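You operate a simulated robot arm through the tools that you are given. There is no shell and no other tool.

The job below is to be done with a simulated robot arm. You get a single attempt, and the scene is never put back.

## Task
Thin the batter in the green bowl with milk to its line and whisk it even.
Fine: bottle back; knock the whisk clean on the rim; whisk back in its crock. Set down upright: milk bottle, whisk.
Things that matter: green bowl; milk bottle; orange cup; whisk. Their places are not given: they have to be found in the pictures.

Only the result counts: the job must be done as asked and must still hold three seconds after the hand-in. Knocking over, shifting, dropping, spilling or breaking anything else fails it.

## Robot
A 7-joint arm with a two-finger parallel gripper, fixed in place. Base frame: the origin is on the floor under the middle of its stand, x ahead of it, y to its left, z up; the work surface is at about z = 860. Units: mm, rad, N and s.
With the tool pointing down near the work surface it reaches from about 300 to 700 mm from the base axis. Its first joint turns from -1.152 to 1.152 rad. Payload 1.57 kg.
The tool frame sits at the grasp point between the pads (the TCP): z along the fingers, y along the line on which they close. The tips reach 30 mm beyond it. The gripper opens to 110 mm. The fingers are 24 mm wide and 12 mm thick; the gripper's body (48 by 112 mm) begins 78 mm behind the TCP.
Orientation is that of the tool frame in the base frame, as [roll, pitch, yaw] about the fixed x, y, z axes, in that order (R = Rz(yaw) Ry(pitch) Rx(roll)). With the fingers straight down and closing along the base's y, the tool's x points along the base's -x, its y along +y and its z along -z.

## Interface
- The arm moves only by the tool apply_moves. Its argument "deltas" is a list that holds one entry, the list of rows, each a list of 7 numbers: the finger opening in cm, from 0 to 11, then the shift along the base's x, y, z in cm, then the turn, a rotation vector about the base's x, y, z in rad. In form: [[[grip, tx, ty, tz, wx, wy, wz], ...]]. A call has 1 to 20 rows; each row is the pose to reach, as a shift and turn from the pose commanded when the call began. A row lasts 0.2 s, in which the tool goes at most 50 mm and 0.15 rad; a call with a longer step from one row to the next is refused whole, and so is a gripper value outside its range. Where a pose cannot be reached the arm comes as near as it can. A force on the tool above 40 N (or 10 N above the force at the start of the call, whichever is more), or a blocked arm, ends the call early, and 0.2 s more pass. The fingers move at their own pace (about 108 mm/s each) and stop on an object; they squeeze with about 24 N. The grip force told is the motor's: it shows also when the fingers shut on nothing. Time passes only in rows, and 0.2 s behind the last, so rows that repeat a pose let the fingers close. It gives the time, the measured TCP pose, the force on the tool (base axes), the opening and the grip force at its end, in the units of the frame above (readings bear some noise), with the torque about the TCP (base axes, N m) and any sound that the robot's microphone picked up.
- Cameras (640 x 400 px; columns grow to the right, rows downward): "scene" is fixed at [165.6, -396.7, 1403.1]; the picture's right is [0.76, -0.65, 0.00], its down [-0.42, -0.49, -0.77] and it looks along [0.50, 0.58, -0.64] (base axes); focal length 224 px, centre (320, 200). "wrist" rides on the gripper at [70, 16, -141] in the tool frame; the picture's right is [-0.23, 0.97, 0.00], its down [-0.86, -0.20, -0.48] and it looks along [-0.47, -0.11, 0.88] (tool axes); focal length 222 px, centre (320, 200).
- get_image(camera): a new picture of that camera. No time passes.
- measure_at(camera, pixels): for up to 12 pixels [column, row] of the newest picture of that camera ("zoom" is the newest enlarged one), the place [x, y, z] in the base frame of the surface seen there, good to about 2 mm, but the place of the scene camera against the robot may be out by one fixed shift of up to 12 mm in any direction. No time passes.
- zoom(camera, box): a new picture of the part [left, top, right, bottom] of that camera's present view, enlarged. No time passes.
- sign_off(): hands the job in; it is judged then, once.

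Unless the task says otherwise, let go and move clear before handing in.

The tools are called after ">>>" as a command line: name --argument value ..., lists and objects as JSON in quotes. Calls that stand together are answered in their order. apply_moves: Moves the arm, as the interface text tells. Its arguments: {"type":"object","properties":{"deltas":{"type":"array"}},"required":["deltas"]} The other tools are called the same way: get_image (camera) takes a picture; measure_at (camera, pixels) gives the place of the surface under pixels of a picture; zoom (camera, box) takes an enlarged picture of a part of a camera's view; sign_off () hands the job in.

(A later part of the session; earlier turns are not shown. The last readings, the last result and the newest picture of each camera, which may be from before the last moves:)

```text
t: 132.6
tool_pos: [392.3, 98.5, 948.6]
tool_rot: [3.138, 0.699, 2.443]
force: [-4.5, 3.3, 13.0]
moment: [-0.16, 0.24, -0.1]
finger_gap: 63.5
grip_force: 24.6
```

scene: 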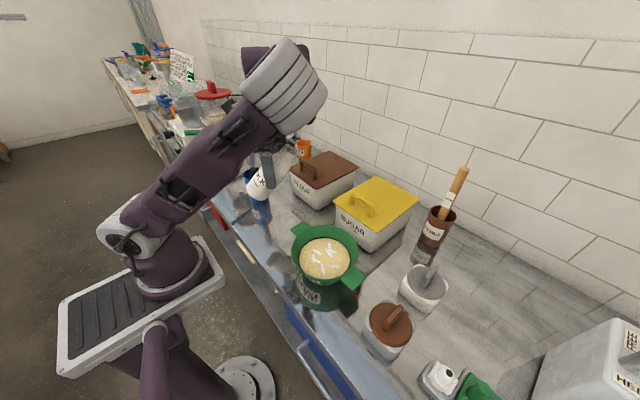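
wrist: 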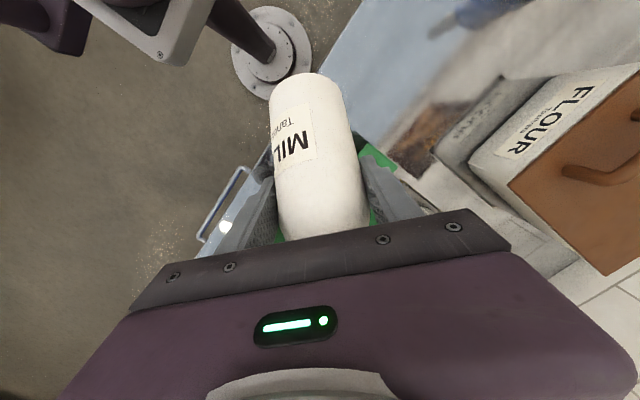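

Contact already: 13 N upward at z 948.6. I'll ease up half a millimetre and open the fingers slowly.

>>> apply_moves --deltas '[[[6, 0, 0, 0.05, 0, 0, 0], [6, 0, 0, 0.05, 0, 0, 0], [7, 0, 0, 0.05, 0, 0, 0], [8.5, 0, 0, 0.05, 0, 0, 0], [11, 0, 0, 0.05, 0, 0, 0], [11, 0, 0, 0.05, 0, 0, 0]]]'

>>> zoom --camera "scene" --box '[210, 110, 330, 240]'

```text
t: 134.0
tool_pos: [393.5, 97.5, 949.2]
tool_rot: [3.141, 0.698, 2.443]
force: [1.2, -0.1, 0.7]
moment: [0.01, 0.0, -0.06]
finger_gap: 110.0
grip_force: 0.0
```

```text
3.08 times, centred on (270, 175) of scene
```

zoom: 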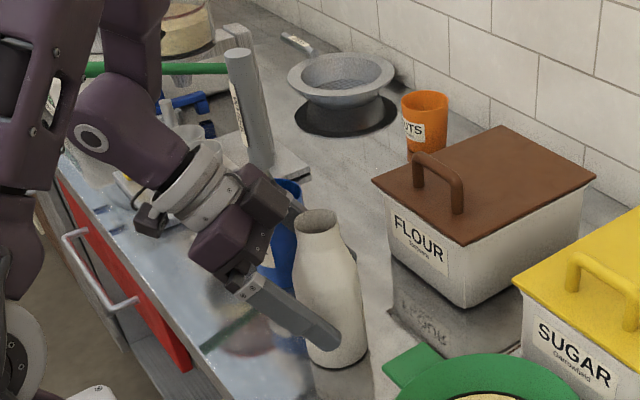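

The bottle stands upright at home, released. I'll rise straight up clear of it to z≈1250.

>>> apply_moves --deltas '[[[11, 0, 0, 2, 0, 0, 0], [11, 0, 0, 4, 0, 0, 0], [11, 0, 0, 7, 0, 0, 0], [11, 0, 0, 10, 0, 0, 0], [11, 0, 0, 13.5, 0, 0, 0], [11, 0, 0, 17, 0, 0, 0], [11, 0, 0, 21, 0, 0, 0], [11, -0.5, 0, 25, 0, 0, 0], [11, -1.0, 0, 29, 0, 0, 0], [11, -1.5, 0, 30, 0, 0, 0], [11, -1.5, 0, 30, 0, 0, 0]]]'

>>> get_image --camera "scene"

```text
t: 136.4
tool_pos: [377.8, 100.2, 1250.5]
tool_rot: [3.139, 0.7, 2.443]
force: [-0.4, 0.3, 0.1]
moment: [-0.02, -0.01, -0.01]
finger_gap: 110.0
grip_force: 0.0
```

```text
taken
```

scene: 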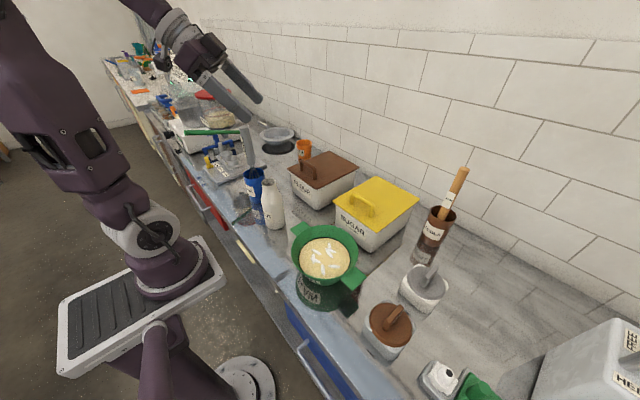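

Both fingers are clear and the bottle is home. Now for the whisk: I'll stand the tool straight and look at its surroundings with the wrist camera.

>>> apply_moves --deltas '[[[8, 0, 0.2, 0, 0.064, 0.077, 0], [8, 0, 0.5, 0, 0.128, 0.154, 0], [8, 0, 1.0, 0, 0.192, 0.23, 0], [8, 0, 1.5, 0, 0.256, 0.307, 0], [8, 0, 2.0, 0, 0.32, 0.384, 0], [8, 0, 2.5, 0, 0.385, 0.461, 0], [8, 0, 3.0, 0, 0.449, 0.538, 0], [8, 0, 3.0, 0, 0.449, 0.538, 0]]]'

>>> get_image --camera "scene"

>>> get_image --camera "wrist"

```text
t: 138.2
tool_pos: [377.5, 129.1, 1249.5]
tool_rot: [3.14, -0.003, 2.442]
force: [0.2, 0.2, -0.2]
moment: [0.0, -0.04, 0.0]
finger_gap: 80.0
grip_force: 0.0
out of reach, approached as far as the arm can: row 5, 6
```

```text
taken
```

scene: 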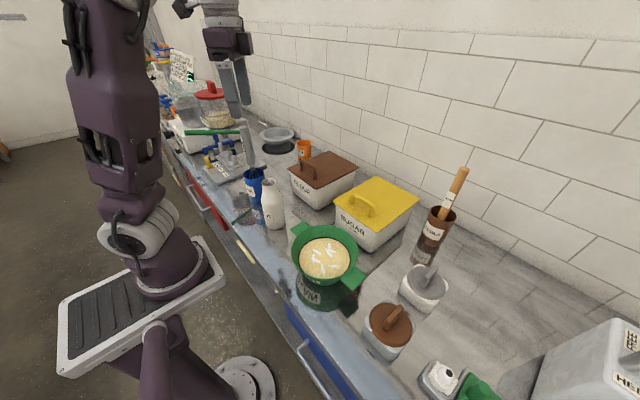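

```text
taken
```

wrist: 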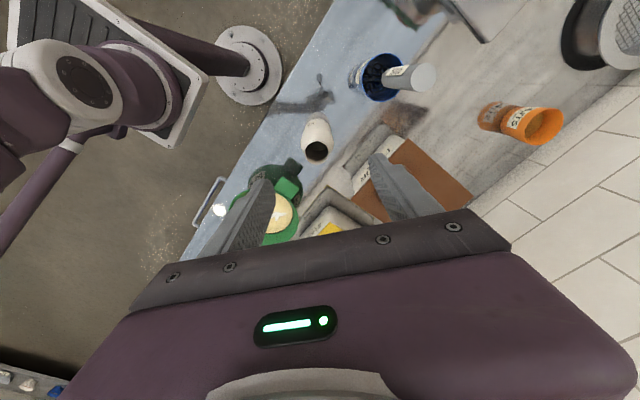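

The tool is vertical; the wrist view shows the bottle mouth at (316,150) and the whisk handle top at (425,75). I'll measure both.

>>> zoom --camera "wrist" --box '[290, 40, 450, 180]'

>>> measure_at --camera "wrist" --pixels '[[425, 78], [420, 72], [430, 82], [418, 82], [432, 72], [395, 78], [316, 152], [305, 148], [328, 150], [316, 160], [365, 68], [380, 100]]'

```text
2.86 times, centred on (370, 110) of wrist
```

zoom: 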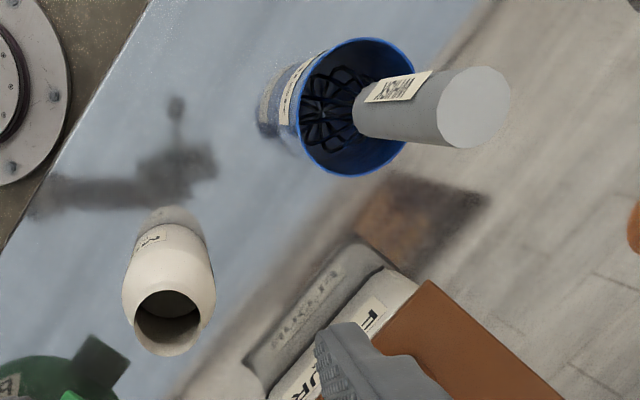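

```text
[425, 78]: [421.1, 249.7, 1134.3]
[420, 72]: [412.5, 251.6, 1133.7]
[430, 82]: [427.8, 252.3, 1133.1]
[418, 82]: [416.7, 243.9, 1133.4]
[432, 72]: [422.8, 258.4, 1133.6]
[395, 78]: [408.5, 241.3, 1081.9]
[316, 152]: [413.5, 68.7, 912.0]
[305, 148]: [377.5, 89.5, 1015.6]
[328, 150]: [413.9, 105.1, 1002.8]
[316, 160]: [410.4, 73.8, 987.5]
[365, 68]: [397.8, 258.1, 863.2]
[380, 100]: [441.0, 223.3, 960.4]
```

The handle axis is at (418.5,250) with its top at z 1134. I'll move over it at z≈1250 with the fingers 80 mm open.

>>> apply_moves --deltas '[[[8, 0.4, 1.2, 0, 0, 0, 0], [8, 0.8, 2.4, 0, 0, 0, 0], [8, 1.3, 3.9, 0, 0, 0, 0], [8, 1.8, 5.4, 0, 0, 0, 0], [8, 2.4, 7.0, 0, 0, 0, 0], [8, 3.0, 8.8, 0, 0, 0, 0], [8, 3.6, 10.5, 0, 0, 0, 0], [8, 4.1, 12.07, 0, 0, 0, 0], [8, 4.1, 12.07, 0, 0, 0, 0]]]'

>>> get_image --camera "wrist"

>>> get_image --camera "scene"

```text
t: 140.2
tool_pos: [416.6, 249.7, 1248.8]
tool_rot: [-3.141, -0.002, 2.444]
force: [0.1, 0.6, -0.3]
moment: [-0.02, 0.0, 0.03]
finger_gap: 79.9
grip_force: 0.0
```

```text
taken
```

wrist: 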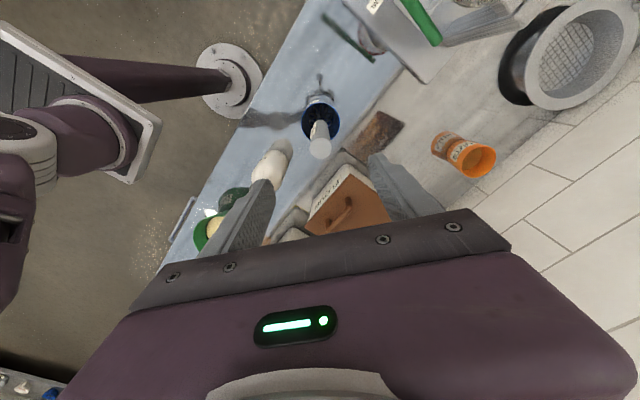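

```text
taken
```

scene: 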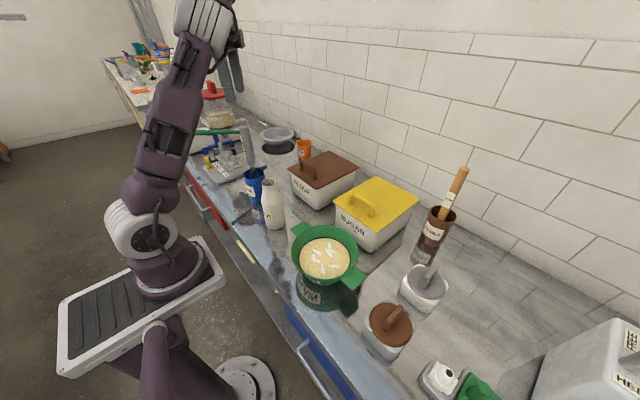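

Well lined up above the whisk. Before taking it I'll rehearse the trip to the bowl empty-handed, (405,-134) at z≈1250, to make sure the arm's shape is good there.

>>> apply_moves --deltas '[[[8, -0.1, -2, 0, 0, 0, 0], [8, -0.2, -5, 0, 0, 0, 0], [8, -0.3, -9, 0, 0, 0, 0], [8, -0.4, -13, 0, 0, 0, 0], [8, -0.5, -17, 0, 0, 0, 0], [8, -0.6, -21, 0, 0, 0, 0], [8, -0.7, -25, 0, 0, 0, 0], [8, -0.8, -29, 0, 0, 0, 0], [8, -0.9, -33, 0, 0, 0, 0], [8, -1.0, -36, 0, 0, 0, 0], [8, -1.2, -38.4, 0, 0, 0, 0], [8, -1.2, -38.4, 0, 0, 0, 0]]]'

>>> get_image --camera "scene"

>>> get_image --camera "wrist"

```text
t: 142.8
tool_pos: [428.3, -91.3, 1250.3]
tool_rot: [3.142, -0.002, 2.442]
force: [0.1, -1.2, -0.2]
moment: [-0.05, 0.04, -0.01]
finger_gap: 80.2
grip_force: 0.0
out of reach, approached as far as the arm can: row 9, 10, 11, 12
```

```text
taken
```

scene: 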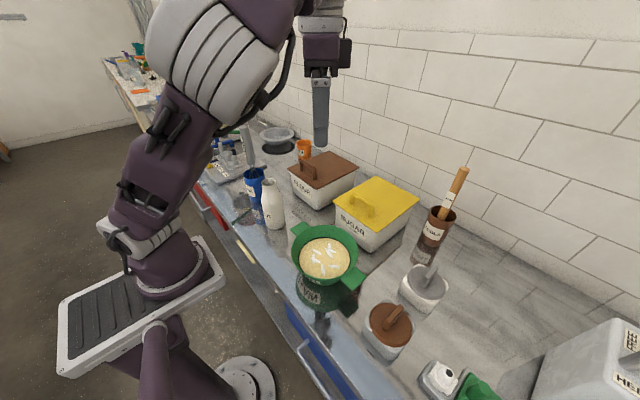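

```text
taken
```

wrist: 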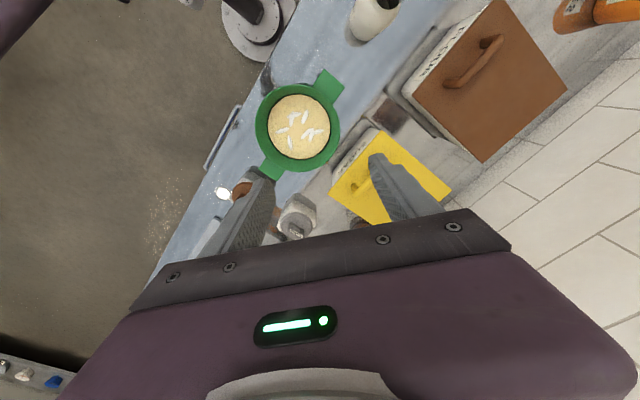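

The rehearsal stopped short at (428,-91), so a joint is at its limit again. It's good I tried it empty; I'll measure where the elbow is.

>>> measure_at --camera "scene" --pixels '[[220, 50], [250, 60], [190, 50], [230, 100], [180, 130], [150, 190], [130, 240], [280, 90], [325, 30], [205, 85], [160, 110], [260, 15]]'

```text
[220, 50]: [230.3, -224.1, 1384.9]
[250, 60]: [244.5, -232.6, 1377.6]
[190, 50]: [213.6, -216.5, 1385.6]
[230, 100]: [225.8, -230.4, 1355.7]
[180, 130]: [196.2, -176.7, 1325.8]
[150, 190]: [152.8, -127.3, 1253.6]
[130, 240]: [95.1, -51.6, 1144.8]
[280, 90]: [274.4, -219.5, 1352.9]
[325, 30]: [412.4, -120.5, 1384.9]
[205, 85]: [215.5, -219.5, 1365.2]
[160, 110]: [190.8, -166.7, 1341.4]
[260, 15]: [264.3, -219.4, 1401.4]
```

The elbow sits at about (230,-225,1380), to the right, which puts the first joint near its limit. Leaning the tool towards (+x,-y) brought the elbow up before, so I'll lean +0.5 here, then shift to (405,-134).

>>> apply_moves --deltas '[[[8, 0, 0, 0, -0.064, -0.077, 0], [8, 0, 0, 0, -0.128, -0.154, 0], [8, 0, 0, 0, -0.192, -0.23, 0], [8, 0, 0, 0, -0.256, -0.307, 0], [8, 0, 0, 0, -0.32, -0.384, 0], [8, -0.5, -1, 0, -0.32, -0.384, 0], [8, -1, -2, 0, -0.32, -0.384, 0], [8, -1.5, -3, 0, -0.32, -0.384, 0], [8, -2.3, -4.3, 0, -0.32, -0.384, 0], [8, -2.3, -4.3, 0, -0.32, -0.384, 0]]]'

>>> get_image --camera "scene"

```text
t: 145.0
tool_pos: [444.9, -103.5, 1241.6]
tool_rot: [3.141, 0.498, 2.443]
force: [0.8, -0.6, 0.4]
moment: [0.02, 0.01, 0.01]
finger_gap: 80.2
grip_force: 0.0
out of reach, approached as far as the arm can: row 2, 3, 4, 5, 6, 7, 8, 9, 10
```

```text
taken
```

scene: 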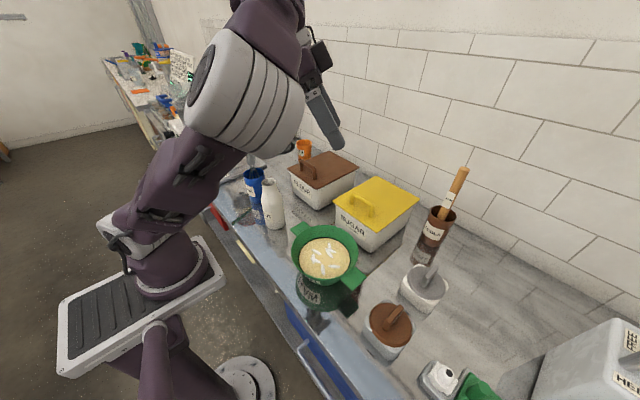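

That made it worse, so I'll go back. The clean way is to turn with the arm's base, keeping the tool fixed in the arm's own plane as it was at the start (yaw π at (371,127)). First I'll go back to the +y side with the tool vertical.

>>> apply_moves --deltas '[[[8, 0, 1, 0, 0.064, 0.077, 0], [8, -0.5, 3, 0, 0.128, 0.154, 0], [8, -1.0, 5, 0, 0.192, 0.23, 0], [8, -1.5, 7, 0.2, 0.256, 0.307, 0], [8, -2.0, 9, 0.4, 0.32, 0.384, 0], [8, -3.0, 12, 0.6, 0.32, 0.384, 0], [8, -4.0, 15, 0.8, 0.32, 0.384, 0], [8, -5.0, 18, 0.8, 0.32, 0.384, 0], [8, -6.0, 21, 0.8, 0.32, 0.384, 0], [8, -7.0, 23, 0.8, 0.32, 0.384, 0], [8, -7.0, 23, 0.8, 0.32, 0.384, 0]]]'

>>> get_image --camera "scene"

```text
t: 147.4
tool_pos: [374.3, 129.6, 1249.3]
tool_rot: [-3.14, -0.003, 2.444]
force: [-0.4, -0.2, 0.0]
moment: [-0.02, -0.01, 0.0]
finger_gap: 80.2
grip_force: 0.0
```

```text
taken
```

scene: 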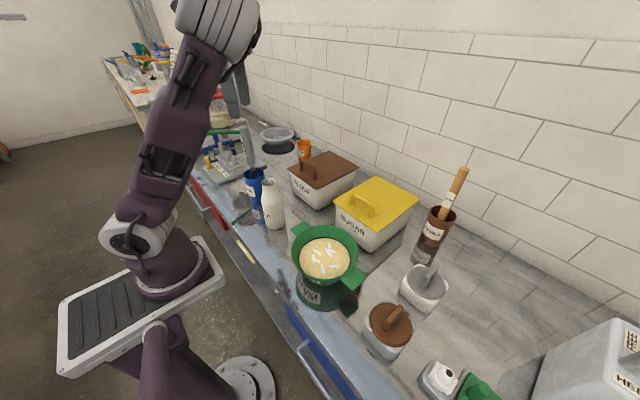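

Back at (374,130,1249) with the elbow half right. I'll turn the tool's yaw to π, as at the start, and see how the elbow follows.

>>> apply_moves --deltas '[[[8, 0, 0, 0, 0, 0, 0.14], [8, 0, 0, 0, 0, 0, 0.28], [8, 0, 0, 0, 0, 0, 0.42], [8, 0, 0, 0, 0, 0, 0.56], [8, 0, 0, 0, 0, 0, 0.697], [8, 0, 0, 0, 0, 0, 0.697]]]'

>>> get_image --camera "scene"

```text
t: 148.8
tool_pos: [375.2, 127.6, 1249.9]
tool_rot: [-3.141, -0.003, 3.141]
force: [0.0, 0.2, 0.4]
moment: [0.0, 0.03, 0.03]
finger_gap: 79.9
grip_force: 0.0
```

```text
taken
```

scene: 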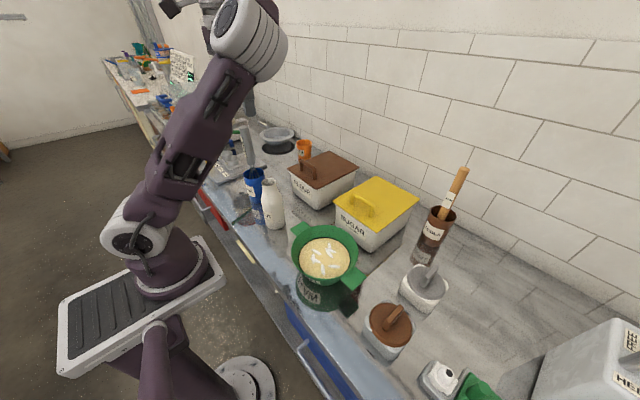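

Turning to yaw π pushed the elbow further right, so turning the other way should bring it up. I'll go to yaw 1.57 (closing along x), which worked near the bowl earlier.

>>> apply_moves --deltas '[[[8, 0, 0, 0, 0, 0, -0.14], [8, 0, 0, 0, 0, 0, -0.28], [8, 0, 0, 0, 0, 0, -0.42], [8, 0, 0, 0, 0, 0, -0.56], [8, 0, 0, 0, 0, 0, -0.7], [8, 0, 0, 0, 0, 0, -0.84], [8, 0, 0, 0, 0, 0, -0.98], [8, 0, 0, 0, 0, 0, -1.12], [8, 0, 0, 0, 0, 0, -1.26], [8, 0, 0, 0, 0, 0, -1.4], [8, 0, 0, 0, 0, 0, -1.54], [8, 0, 0, 0, 0, 0, -1.57], [8, 0, 0, 0, 0, 0, -1.57]]]'

>>> get_image --camera "scene"

```text
t: 151.6
tool_pos: [374.9, 127.2, 1249.7]
tool_rot: [3.141, -0.003, 1.57]
force: [-0.3, 0.7, -0.5]
moment: [-0.01, 0.0, -0.01]
finger_gap: 80.1
grip_force: 0.0
```

```text
taken
```

scene: 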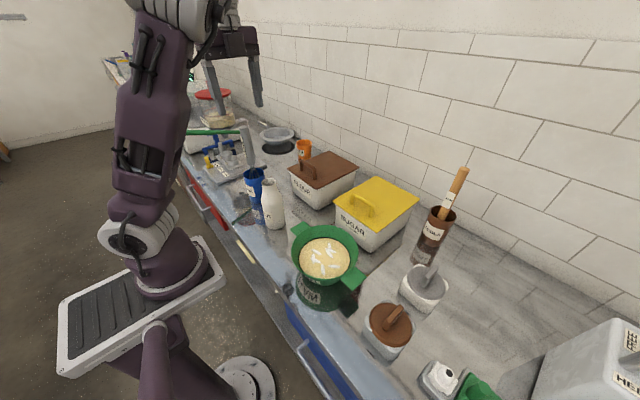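

The elbow is up now with yaw 1.57. I'll rehearse the move from here to the bowl at (405,-134,1250).

>>> apply_moves --deltas '[[[8, 0.3, -2, 0, 0, 0, 0], [8, 0.6, -5, 0, 0, 0, 0], [8, 1.0, -8, 0, 0, 0, 0], [8, 1.4, -11.5, 0, 0, 0, 0], [8, 1.8, -15, 0, 0, 0, 0], [8, 2.2, -18.5, 0, 0, 0, 0], [8, 2.6, -22, 0, 0, 0, 0], [8, 3.0, -25, 0, 0, 0, 0], [8, 3.0, -26.1, 0, 0, 0, 0], [8, 3.0, -26.1, 0, 0, 0, 0]]]'

>>> get_image --camera "scene"

```text
t: 153.8
tool_pos: [420.1, -83.5, 1251.8]
tool_rot: [3.141, -0.002, 1.57]
force: [-0.6, -0.6, 0.1]
moment: [0.0, 0.01, 0.01]
finger_gap: 80.1
grip_force: 0.1
out of reach, approached as far as the arm can: row 7, 8, 9, 10
```

```text
taken
```

scene: 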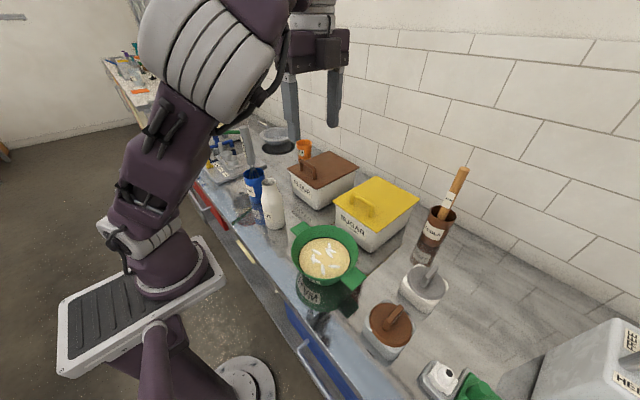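

Stuck at y≈-84 again with the tool vertical. But leaning the tool towards -y (handle top towards +y) keeps the wrist near the middle where the arm is free, and whisking with a slight slant is fine. I'll go back and rehearse that.

>>> apply_moves --deltas '[[[8, -0.5, 2, 0, 0, 0, 0], [8, -1.0, 5, 0, 0, 0, 0], [8, -1.5, 8, 0, 0, 0, 0], [8, -2.0, 11, 0, -0.1, 0, 0], [8, -2.5, 14, 0, -0.2, 0, 0], [8, -3.0, 17, 0, -0.3, 0, 0], [8, -3.5, 19, 0, -0.4, 0, 0], [8, -4.0, 20, 0, -0.45, 0, 0], [8, -4.5, 21, 0, -0.45, 0, 0], [8, -4.5, 21, 0, -0.45, 0, 0]]]'

>>> get_image --camera "scene"

```text
t: 156.0
tool_pos: [374.5, 128.4, 1252.9]
tool_rot: [-3.141, 0.45, 1.57]
force: [0.6, 0.5, -0.3]
moment: [0.03, 0.0, -0.01]
finger_gap: 80.0
grip_force: 0.0
```

```text
taken
```

scene: 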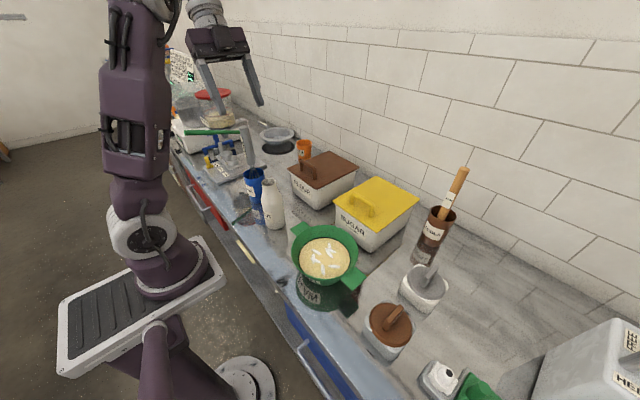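

Now in the slanted pose (lean 0.45 towards -y) the elbow is up. I'll rehearse the move to the bowl in this slant: (405,-50,1250).

>>> apply_moves --deltas '[[[8, 0.3, -2, 0, 0, 0, 0], [8, 0.7, -4.5, 0, 0, 0, 0], [8, 1.1, -7, 0, 0, 0, 0], [8, 1.5, -9.5, 0, 0, 0, 0], [8, 2.0, -12, 0, 0, 0, 0], [8, 2.5, -14.5, 0, 0, 0, 0], [8, 3.0, -17, 0, 0, 0, 0], [8, 3.0, -17.8, 0, 0, 0, 0], [8, 3.0, -17.8, 0, 0, 0, 0]]]'

>>> get_image --camera "scene"

```text
t: 158.0
tool_pos: [404.3, -49.8, 1251.8]
tool_rot: [3.141, 0.447, 1.571]
force: [-0.5, 0.3, -0.3]
moment: [0.0, -0.02, 0.01]
finger_gap: 79.8
grip_force: 0.0
```

```text
taken
```

scene: 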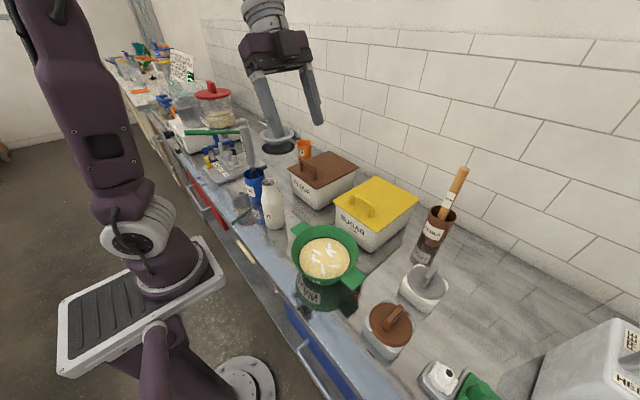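

Perfect: (404,-50,1252) reached with the elbow up like at the start. I'll rehearse descending to z≈1070, the whisking height.

>>> apply_moves --deltas '[[[8, 0, 0, -3, 0, 0, 0], [8, 0, 0, -6, 0, 0, 0], [8, 0, 0, -9, 0, 0, 0], [8, 0, 0, -12, 0, 0, 0], [8, 0, 0, -15, 0, 0, 0], [8, 0, 0, -18, 0, 0, 0], [8, 0, 0, -18, 0, 0, 0]]]'

>>> get_image --camera "scene"

```text
t: 159.6
tool_pos: [403.7, -51.2, 1072.2]
tool_rot: [3.14, 0.45, 1.572]
force: [-0.1, -0.3, -0.2]
moment: [0.0, 0.04, 0.02]
finger_gap: 79.8
grip_force: 0.1
```

```text
taken
```

scene: 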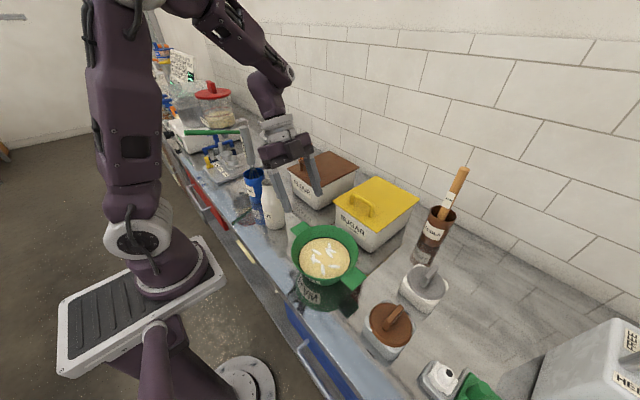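

The slanted pose reaches whisking height with the bowl in clear view. I'll check whether a smaller slant (0.3) also works here, since it leaves more room inside the rim.

>>> apply_moves --deltas '[[[8, 0, -1, 0, 0.075, 0, 0], [8, 0, -2, 0, 0.15, 0, 0], [8, 3, -2, 0, 0.15, 0, 0], [8, 3, -5, 0, 0.15, 0, 0], [8, 0, -6, 0, 0.15, 0, 0], [8, -3, -5, 0, 0.15, 0, 0], [8, -3, -2, 0, 0.15, 0, 0], [8, 0, -2, 0, 0.15, 0, 0], [8, 0, -2, 0, 0.15, 0, 0]]]'

>>> get_image --camera "scene"

```text
t: 161.6
tool_pos: [404.9, -71.7, 1070.7]
tool_rot: [3.141, 0.298, 1.571]
force: [0.4, 0.2, -0.2]
moment: [0.05, 0.0, 0.0]
finger_gap: 79.9
grip_force: 0.1
```

```text
taken
```

scene: 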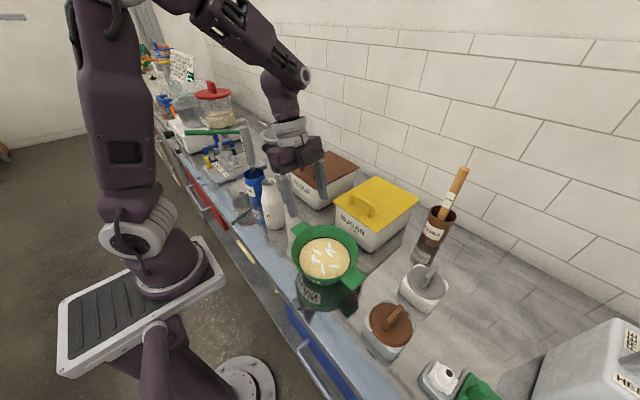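

The 0.3 slant and a circle around it work without a warning. I'll try almost vertical (0.1) in this good arm shape too.

>>> apply_moves --deltas '[[[8, 0, -1, 0, 0.07, 0, 0], [8, 0, -2.5, 0, 0.14, 0, 0], [8, 0, -4, 0, 0.2, 0, 0], [8, 3, -4, 0, 0.2, 0, 0], [8, 3, -6, 0, 0.2, 0, 0], [8, 0, -8, 0, 0.2, 0, 0], [8, -3, -6, 0, 0.2, 0, 0], [8, -3, -4, 0, 0.2, 0, 0], [8, 0, -4, 0, 0.2, 0, 0], [8, 0, -4, 0, 0.2, 0, 0]]]'

>>> get_image --camera "scene"

```text
t: 163.8
tool_pos: [403.7, -110.0, 1071.4]
tool_rot: [-3.141, 0.098, 1.571]
force: [-0.1, -0.3, -0.1]
moment: [0.01, 0.03, 0.01]
finger_gap: 79.9
grip_force: 0.1
```

```text
taken
```

scene: 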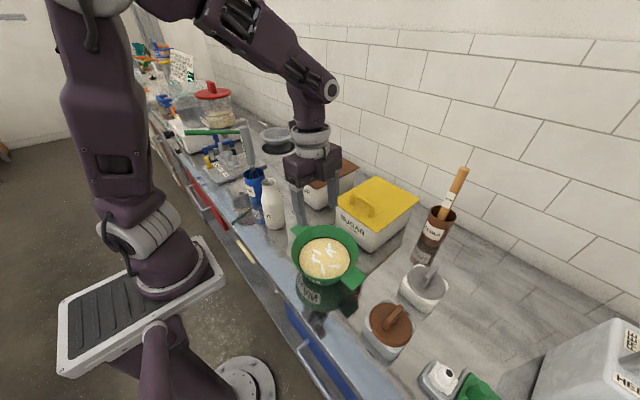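

Even nearly vertical works now at (404,-110,1071). With this good arm shape I'll rise to z≈1250 with a 0.3 slant and go back towards the whisk.

>>> apply_moves --deltas '[[[8, 0, 0, 3, -0.05, 0, 0], [8, 0, 0, 6, -0.1, 0, 0], [8, 0, 0, 9, -0.15, 0, 0], [8, 0, 1, 12, -0.2, 0, 0], [8, 0.1, 3, 15, -0.2, 0, 0], [8, 0.2, 6, 17, -0.2, 0, 0], [8, 0.3, 9, 18, -0.2, 0, 0], [8, 0.4, 12, 18, -0.2, 0, 0], [8, 0.5, 15, 18, -0.2, 0, 0], [8, 0.6, 18, 18, -0.2, 0, 0], [8, 0.8, 21, 18, -0.2, 0, 0], [8, 0.9, 24, 18, -0.2, 0, 0], [8, 1.0, 27, 18, -0.2, 0, 0], [8, 1.2, 30, 18, -0.15, 0, 0], [8, 1.3, 33, 18, -0.05, 0, 0], [8, 1.45, 35, 18, 0.05, 0, 0], [8, 1.45, 36, 18, 0.1, 0, 0], [8, 1.45, 36, 18, 0.1, 0, 0]]]'

>>> get_image --camera "scene"

>>> get_image --camera "wrist"

```text
t: 167.6
tool_pos: [420.0, 250.3, 1253.3]
tool_rot: [-3.142, -0.004, 1.571]
force: [0.3, -0.5, -0.3]
moment: [0.0, 0.01, -0.01]
finger_gap: 80.0
grip_force: 0.0
```

```text
taken
```

scene: 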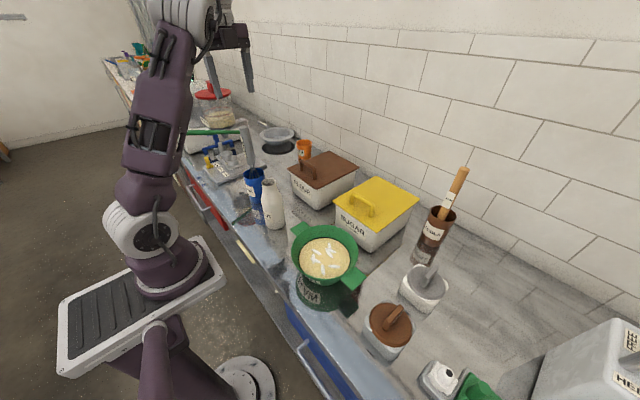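

```text
taken
```

wrist: 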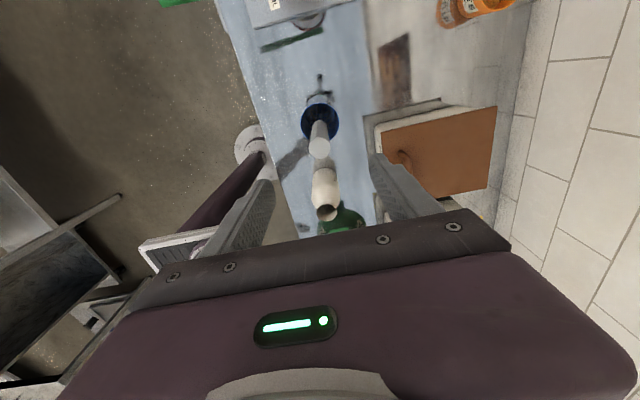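

I'm over the whisk at (420,250,1253), with the handle top at wrist pixel (319,148). I'll measure it once more for the grip.

>>> zoom --camera "wrist" --box '[280, 80, 360, 220]'

>>> measure_at --camera "wrist" --pixels '[[319, 148], [310, 148], [328, 148], [319, 140], [319, 156], [312, 142], [326, 154], [319, 128], [318, 122], [303, 118], [338, 118], [320, 138]]'

```text
2.86 times, centred on (320, 150) of wrist
```

zoom: 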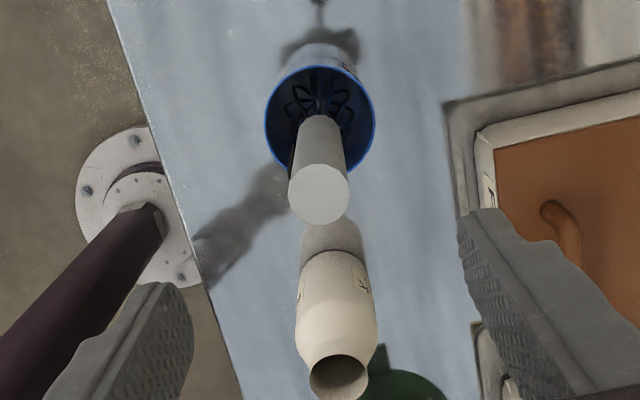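

```text
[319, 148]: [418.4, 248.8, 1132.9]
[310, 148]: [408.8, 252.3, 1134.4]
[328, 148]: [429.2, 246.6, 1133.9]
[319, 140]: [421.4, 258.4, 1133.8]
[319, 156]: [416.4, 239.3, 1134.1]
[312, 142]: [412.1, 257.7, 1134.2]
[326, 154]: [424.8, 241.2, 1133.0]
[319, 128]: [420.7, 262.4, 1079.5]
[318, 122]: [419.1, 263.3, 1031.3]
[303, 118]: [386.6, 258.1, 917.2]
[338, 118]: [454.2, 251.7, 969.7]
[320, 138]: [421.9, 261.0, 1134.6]
```

The handle axis is (418.5,249.5). I'll descend to z≈1070 around the handle with the fingers 80 mm open along x.

>>> apply_moves --deltas '[[[8, -0.1, -0.05, -3, 0, 0, 0], [8, -0.15, -0.05, -6, 0, 0, 0], [8, -0.15, -0.05, -9, 0, 0, 0], [8, -0.15, -0.05, -12, 0, 0, 0], [8, -0.15, -0.05, -15, 0, 0, 0], [8, -0.15, -0.05, -17, 0, 0, 0], [8, -0.15, -0.05, -18.3, 0, 0, 0], [8, -0.15, -0.05, -18.3, 0, 0, 0]]]'

>>> get_image --camera "wrist"

>>> get_image --camera "scene"

```text
t: 169.4
tool_pos: [416.4, 249.8, 1068.7]
tool_rot: [3.142, -0.001, 1.571]
force: [0.0, -0.4, 0.0]
moment: [-0.03, -0.02, 0.01]
finger_gap: 80.1
grip_force: 0.0
```

```text
taken
```

wrist: 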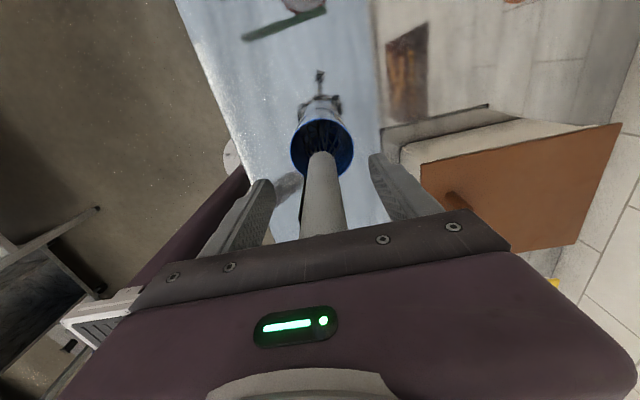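

```text
taken
```

scene: 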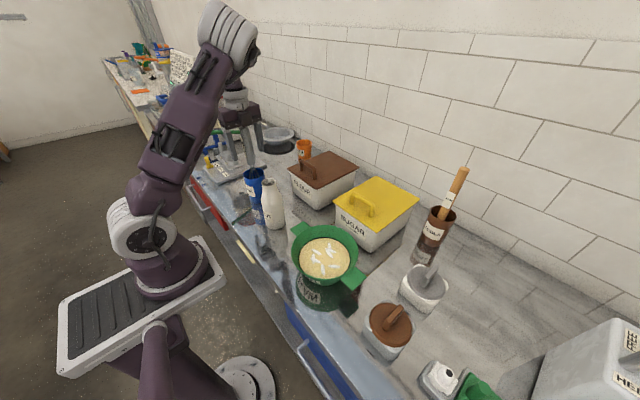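

The handle is centred between the fingers. I'll close on it.

>>> apply_moves --deltas '[[[5, 0, 0, 0, 0, 0, 0], [3, 0, 0, 0, 0, 0, 0], [1.5, 0, 0, 0, 0, 0, 0], [1.5, 0, 0, 0, 0, 0, 0], [1.5, 0, 0, 0, 0, 0, 0]]]'

```text
t: 170.6
tool_pos: [416.1, 250.0, 1069.1]
tool_rot: [-3.141, -0.002, 1.57]
force: [-0.8, 0.2, -0.4]
moment: [0.0, 0.07, 0.0]
finger_gap: 23.8
grip_force: 24.3
```

Gripped at 23.8 mm with 24 N. I'll lift the whisk straight up out of the crock, slowly at first.

>>> apply_moves --deltas '[[[1.5, 0, 0, 1, 0, 0, 0], [1.5, 0, 0, 2.5, 0, 0, 0], [1.5, 0, 0, 4.5, 0, 0, 0], [1.5, 0, 0, 6.5, 0, 0, 0], [1.5, 0, 0, 8.5, 0, 0, 0], [1.5, 0, 0, 10.5, 0, 0, 0], [1.5, 0, 0, 12.5, 0, 0, 0], [1.5, 0, 0, 14.5, 0, 0, 0], [1.5, 0, 0, 16.5, 0, 0, 0], [1.5, 0, 0, 18.3, 0, 0, 0], [1.5, 0, 0, 18.3, 0, 0, 0]]]'

>>> get_image --camera "scene"

>>> get_image --camera "wrist"

```text
t: 173.0
tool_pos: [416.4, 248.5, 1251.2]
tool_rot: [-3.14, -0.001, 1.572]
force: [0.1, 0.3, -0.7]
moment: [0.02, -0.01, 0.02]
finger_gap: 23.9
grip_force: 24.0
```

```text
taken
```

scene: 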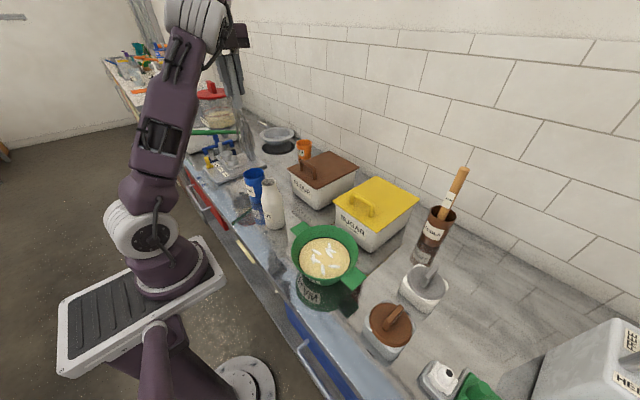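

```text
taken
```

wrist: 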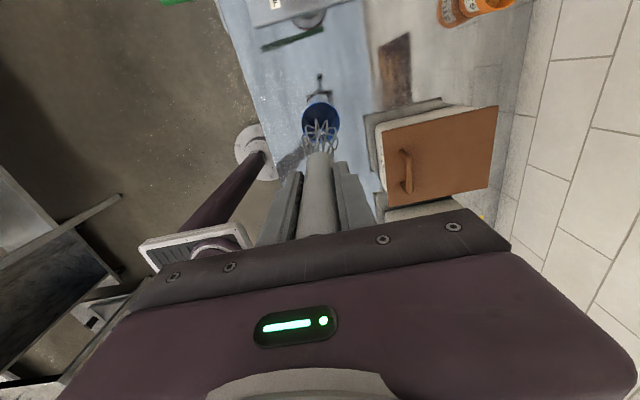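

The whisk is out and the crock stayed in place. I'll zoom to see the whisk head and measure its tip.

>>> zoom --camera "scene" --box '[210, 60, 290, 200]'

>>> zoom --camera "wrist" --box '[270, 80, 370, 200]'

```text
2.86 times, centred on (250, 130) of scene
```

zoom: 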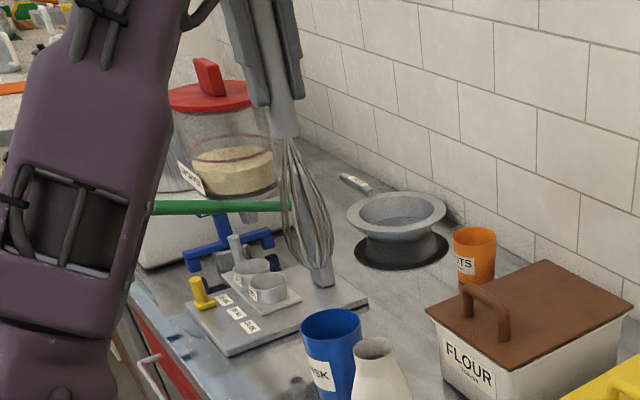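

```text
3.33 times, centred on (320, 140) of wrist
```

zoom: 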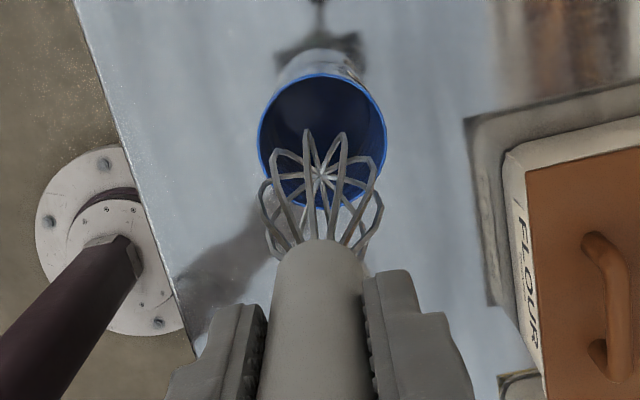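

>>> measure_at --camera "scene" --pixels '[[251, 157], [250, 155], [252, 159], [240, 110], [241, 120], [246, 140], [238, 100], [252, 140], [241, 145]]'

>>> measure_at --camera "zoom" --pixels '[[322, 175], [318, 178], [275, 160], [372, 165], [340, 150], [308, 140], [265, 200], [380, 205], [290, 230], [355, 230]]'

```text
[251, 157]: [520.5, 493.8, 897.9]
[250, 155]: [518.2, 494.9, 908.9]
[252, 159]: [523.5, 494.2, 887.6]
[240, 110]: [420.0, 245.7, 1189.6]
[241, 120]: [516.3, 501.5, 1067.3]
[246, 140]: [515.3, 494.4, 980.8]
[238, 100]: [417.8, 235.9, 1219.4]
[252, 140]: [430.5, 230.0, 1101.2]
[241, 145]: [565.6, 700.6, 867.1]
```

```text
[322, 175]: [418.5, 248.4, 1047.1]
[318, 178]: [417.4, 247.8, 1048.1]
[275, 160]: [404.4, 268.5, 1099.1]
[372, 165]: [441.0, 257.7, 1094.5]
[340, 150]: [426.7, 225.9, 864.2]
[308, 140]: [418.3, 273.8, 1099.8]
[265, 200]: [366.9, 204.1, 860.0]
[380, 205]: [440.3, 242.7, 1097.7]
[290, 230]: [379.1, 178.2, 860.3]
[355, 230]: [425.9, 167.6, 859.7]
```

The whisk tip is about 207 mm below the TCP and the wires bulge to about 25 mm radius. I'll carry it over (tip above the bottle top) with the 0.3 slant to above the bowl, TCP (404,-76,1265).

>>> apply_moves --deltas '[[[1.5, -0.1, -1, 0.5, -0.1, 0, 0], [1.5, -0.2, -3, 1, -0.2, 0, 0], [1.5, -0.3, -6, 1.5, -0.3, 0, 0], [1.5, -0.4, -9, 1.5, -0.3, 0, 0], [1.5, -0.5, -12, 1.5, -0.3, 0, 0], [1.5, -0.6, -15, 1.5, -0.3, 0, 0], [1.5, -0.7, -18, 1.5, -0.3, 0, 0], [1.5, -0.8, -21, 1.5, -0.3, 0, 0], [1.5, -0.9, -24, 1.5, -0.3, 0, 0], [1.5, -1.0, -27, 1.5, -0.3, 0, 0], [1.5, -1.1, -30, 1.5, -0.3, 0, 0], [1.5, -1.2, -32.5, 1.5, -0.3, 0, 0], [1.5, -1.2, -32.5, 1.5, -0.3, 0, 0]]]'

>>> get_image --camera "scene"

```text
t: 175.8
tool_pos: [404.9, -76.2, 1266.3]
tool_rot: [-3.141, 0.298, 1.571]
force: [0.1, 0.4, -1.6]
moment: [0.03, 0.04, -0.01]
finger_gap: 23.8
grip_force: 24.0
```

```text
taken
```

scene: 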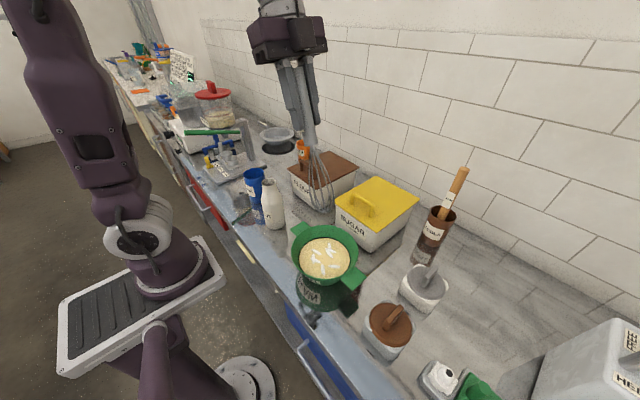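

No warnings, and the whisk hangs above the bowl. I'll lower until the tip is just above the rim, reducing the slant to 0.15.

>>> apply_moves --deltas '[[[1.5, 0, -0.5, -2, 0.03, 0, 0], [1.5, 0, -1, -4, 0.06, 0, 0], [1.5, 0, -1.6, -6, 0.09, 0, 0], [1.5, 0, -2.1, -8, 0.12, 0, 0], [1.5, 0, -2.7, -10, 0.15, 0, 0], [1.5, 0, -2.7, -10.5, 0.15, 0, 0], [1.5, 0, -2.7, -10.5, 0.15, 0, 0]]]'

>>> get_image --camera "scene"

>>> zoom --camera "scene" --box '[280, 150, 380, 300]'

>>> get_image --camera "wrist"

```text
t: 177.4
tool_pos: [405.9, -102.7, 1161.3]
tool_rot: [-3.141, 0.148, 1.573]
force: [0.3, 0.4, -0.7]
moment: [0.02, -0.01, 0.02]
finger_gap: 23.8
grip_force: 24.6
```

```text
taken
```

scene: 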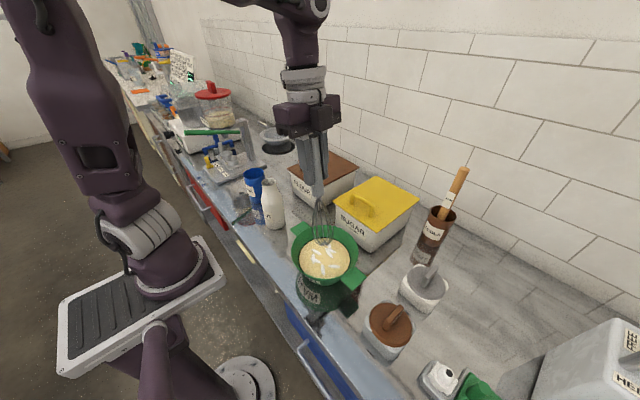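

```text
2.67 times, centred on (330, 225) of scene
```

zoom: 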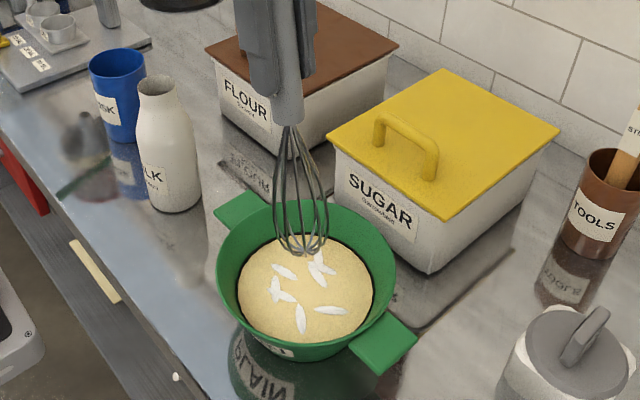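

```text
taken
```

wrist: 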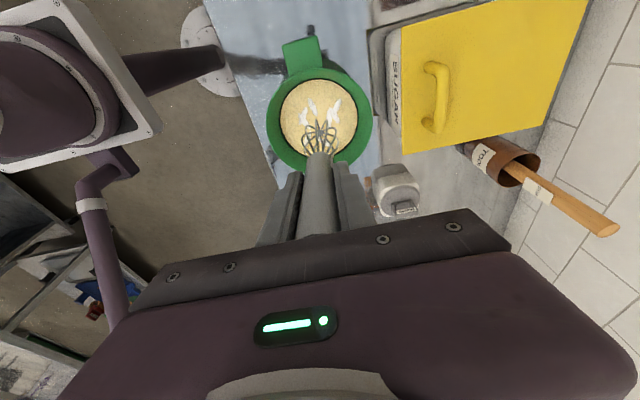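

The whisk hangs centred over the bowl (scene zoom (300,250)). I'll lower it into the batter until the tip is at about z 882, watching the force.

>>> apply_moves --deltas '[[[1.5, 0, 0, -2, 0, 0, 0], [1.5, 0, 0, -4, 0, 0, 0], [1.5, 0, 0, -5.5, 0, 0, 0], [1.5, 0, 0, -6.5, 0, 0, 0], [1.5, 0, 0, -7.4, 0, 0, 0], [1.5, 0, 0, -7.4, 0, 0, 0]]]'

>>> zoom --camera "scene" --box '[280, 190, 370, 310]'

```text
t: 178.8
tool_pos: [405.2, -103.5, 1087.4]
tool_rot: [-3.139, 0.148, 1.571]
force: [-0.7, 0.4, -1.2]
moment: [0.03, 0.0, 0.0]
finger_gap: 23.5
grip_force: 24.4
```

```text
3.33 times, centred on (325, 250) of scene
```

zoom: 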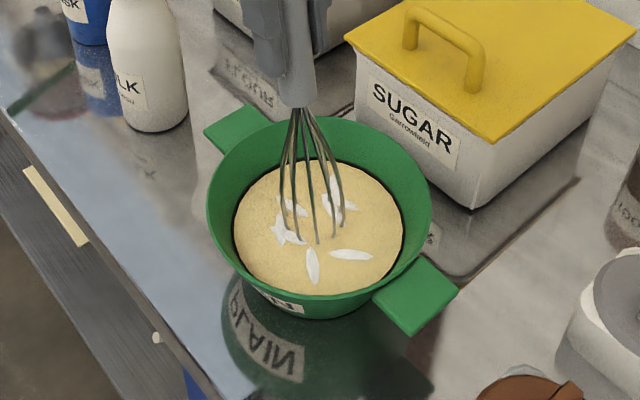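

The whisk head is in the batter with no contact force. I'll start with two gentle circles of 20 mm radius.

>>> apply_moves --deltas '[[[1.5, 1, 0, 0, 0, 0, 0], [1.5, 2, 0, 0, 0, 0, 0], [1.5, 1.41, 1.41, 0, 0, 0, 0], [1.5, 0, 2, 0, 0, 0, 0], [1.5, -1.41, 1.41, 0, 0, 0, 0], [1.5, -2, 0, 0, 0, 0, 0], [1.5, -1.41, -1.41, 0, 0, 0, 0], [1.5, 0, -2, 0, 0, 0, 0], [1.5, 1.41, -1.41, 0, 0, 0, 0], [1.5, 2, 0, 0, 0, 0, 0], [1.5, 1.41, 1.41, 0, 0, 0, 0], [1.5, 0, 2, 0, 0, 0, 0], [1.5, -1.41, 1.41, 0, 0, 0, 0], [1.5, -2, 0, 0, 0, 0, 0], [1.5, -1.41, -1.41, 0, 0, 0, 0], [1.5, 0, -2, 0, 0, 0, 0], [1.5, 1.41, -1.41, 0, 0, 0, 0], [1.5, 1, 0, 0, 0, 0, 0], [1.5, 0, 0, 0, 0, 0, 0], [1.5, 0, 0, 0, 0, 0, 0]]]'

>>> zoom --camera "scene" --box '[280, 190, 370, 310]'

```text
t: 183.0
tool_pos: [406.9, -103.6, 1087.3]
tool_rot: [-3.141, 0.148, 1.571]
force: [0.3, -0.4, -0.9]
moment: [0.0, -0.01, 0.04]
finger_gap: 23.6
grip_force: 24.0
```

```text
3.33 times, centred on (325, 250) of scene
```

zoom: 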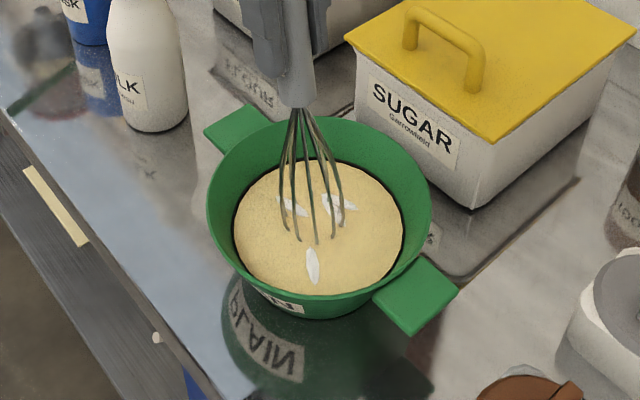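

It's working: only three streaks are left. Two more circles, wider at 28 mm.

>>> apply_moves --deltas '[[[1.5, 1.4, 0, 0, 0, 0, 0], [1.5, 2.8, 0, 0, 0, 0, 0], [1.5, 1.98, 1.98, 0, 0, 0, 0], [1.5, 0, 2.8, 0, 0, 0, 0], [1.5, -1.98, 1.98, 0, 0, 0, 0], [1.5, -2.8, 0, 0, 0, 0, 0], [1.5, -1.98, -1.98, 0, 0, 0, 0], [1.5, 0, -2.8, 0, 0, 0, 0], [1.5, 1.98, -1.98, 0, 0, 0, 0], [1.5, 2.8, 0, 0, 0, 0, 0], [1.5, 1.98, 1.98, 0, 0, 0, 0], [1.5, 0, 2.8, 0, 0, 0, 0], [1.5, -1.98, 1.98, 0, 0, 0, 0], [1.5, -2.8, 0, 0, 0, 0, 0], [1.5, -1.98, -1.98, 0, 0, 0, 0], [1.5, 0, -2.8, 0, 0, 0, 0], [1.5, 1.98, -1.98, 0, 0, 0, 0], [1.5, 1.4, 0, 0, 0, 0, 0], [1.5, 0, 0, 0, 0, 0, 0], [1.5, 0, 0, 0, 0, 0, 0]]]'

>>> zoom --camera "scene" --box '[280, 190, 370, 310]'

```text
t: 187.2
tool_pos: [405.2, -101.0, 1089.7]
tool_rot: [3.141, 0.148, 1.572]
force: [-0.1, -0.8, -1.0]
moment: [0.06, -0.02, 0.03]
finger_gap: 23.7
grip_force: 24.3
```

```text
3.33 times, centred on (325, 250) of scene
```

zoom: 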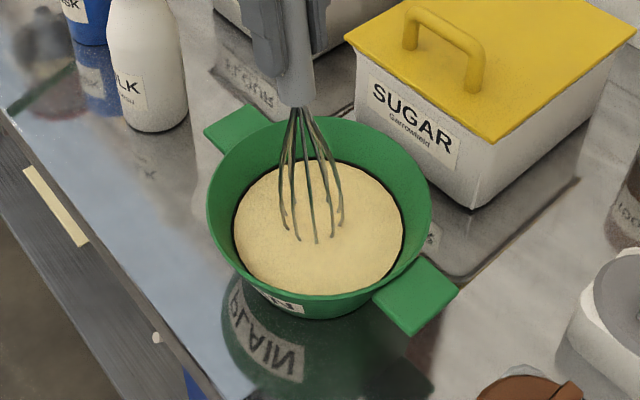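

All the streaks are gone. To be sure it's even throughout, I'll do two more circles in the other direction.

>>> apply_moves --deltas '[[[1.5, 1.2, 0, 0, 0, 0, 0], [1.5, 2.4, 0, 0, 0, 0, 0], [1.5, 1.7, -1.7, 0, 0, 0, 0], [1.5, 0, -2.4, 0, 0, 0, 0], [1.5, -1.7, -1.7, 0, 0, 0, 0], [1.5, -2.4, 0, 0, 0, 0, 0], [1.5, -1.7, 1.7, 0, 0, 0, 0], [1.5, 0, 2.4, 0, 0, 0, 0], [1.5, 1.7, 1.7, 0, 0, 0, 0], [1.5, 2.4, 0, 0, 0, 0, 0], [1.5, 1.7, -1.7, 0, 0, 0, 0], [1.5, 0, -2.4, 0, 0, 0, 0], [1.5, -1.7, -1.7, 0, 0, 0, 0], [1.5, -2.4, 0, 0, 0, 0, 0], [1.5, -1.7, 1.7, 0, 0, 0, 0], [1.5, 0, 2.4, 0, 0, 0, 0], [1.5, 1.0, 1.0, 0, 0, 0, 0], [1.5, 0, 0, 0, 0, 0, 0], [1.5, 0, 0, 0, 0, 0, 0]]]'

>>> zoom --camera "scene" --box '[280, 190, 370, 310]'

>>> measure_at --camera "zoom" --pixels '[[255, 220], [250, 245], [275, 270], [310, 275], [350, 270], [375, 245], [385, 215], [370, 190], [340, 260], [270, 240], [360, 230], [300, 260]]'

```text
t: 191.2
tool_pos: [405.4, -104.1, 1086.8]
tool_rot: [3.142, 0.15, 1.57]
force: [-0.2, -0.3, -1.6]
moment: [-0.01, -0.02, -0.01]
finger_gap: 23.7
grip_force: 24.2
```

```text
3.33 times, centred on (325, 250) of scene
```

zoom: 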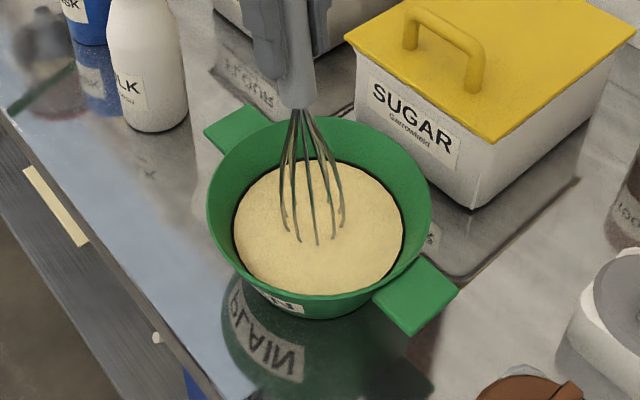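

```text
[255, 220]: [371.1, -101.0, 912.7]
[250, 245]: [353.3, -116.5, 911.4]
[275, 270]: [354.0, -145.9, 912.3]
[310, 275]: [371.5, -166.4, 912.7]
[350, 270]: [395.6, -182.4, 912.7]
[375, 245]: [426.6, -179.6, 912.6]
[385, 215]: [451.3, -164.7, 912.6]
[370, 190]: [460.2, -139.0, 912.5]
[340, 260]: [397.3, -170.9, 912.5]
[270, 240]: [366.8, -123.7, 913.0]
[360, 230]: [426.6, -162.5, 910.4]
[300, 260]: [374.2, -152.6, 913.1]
```

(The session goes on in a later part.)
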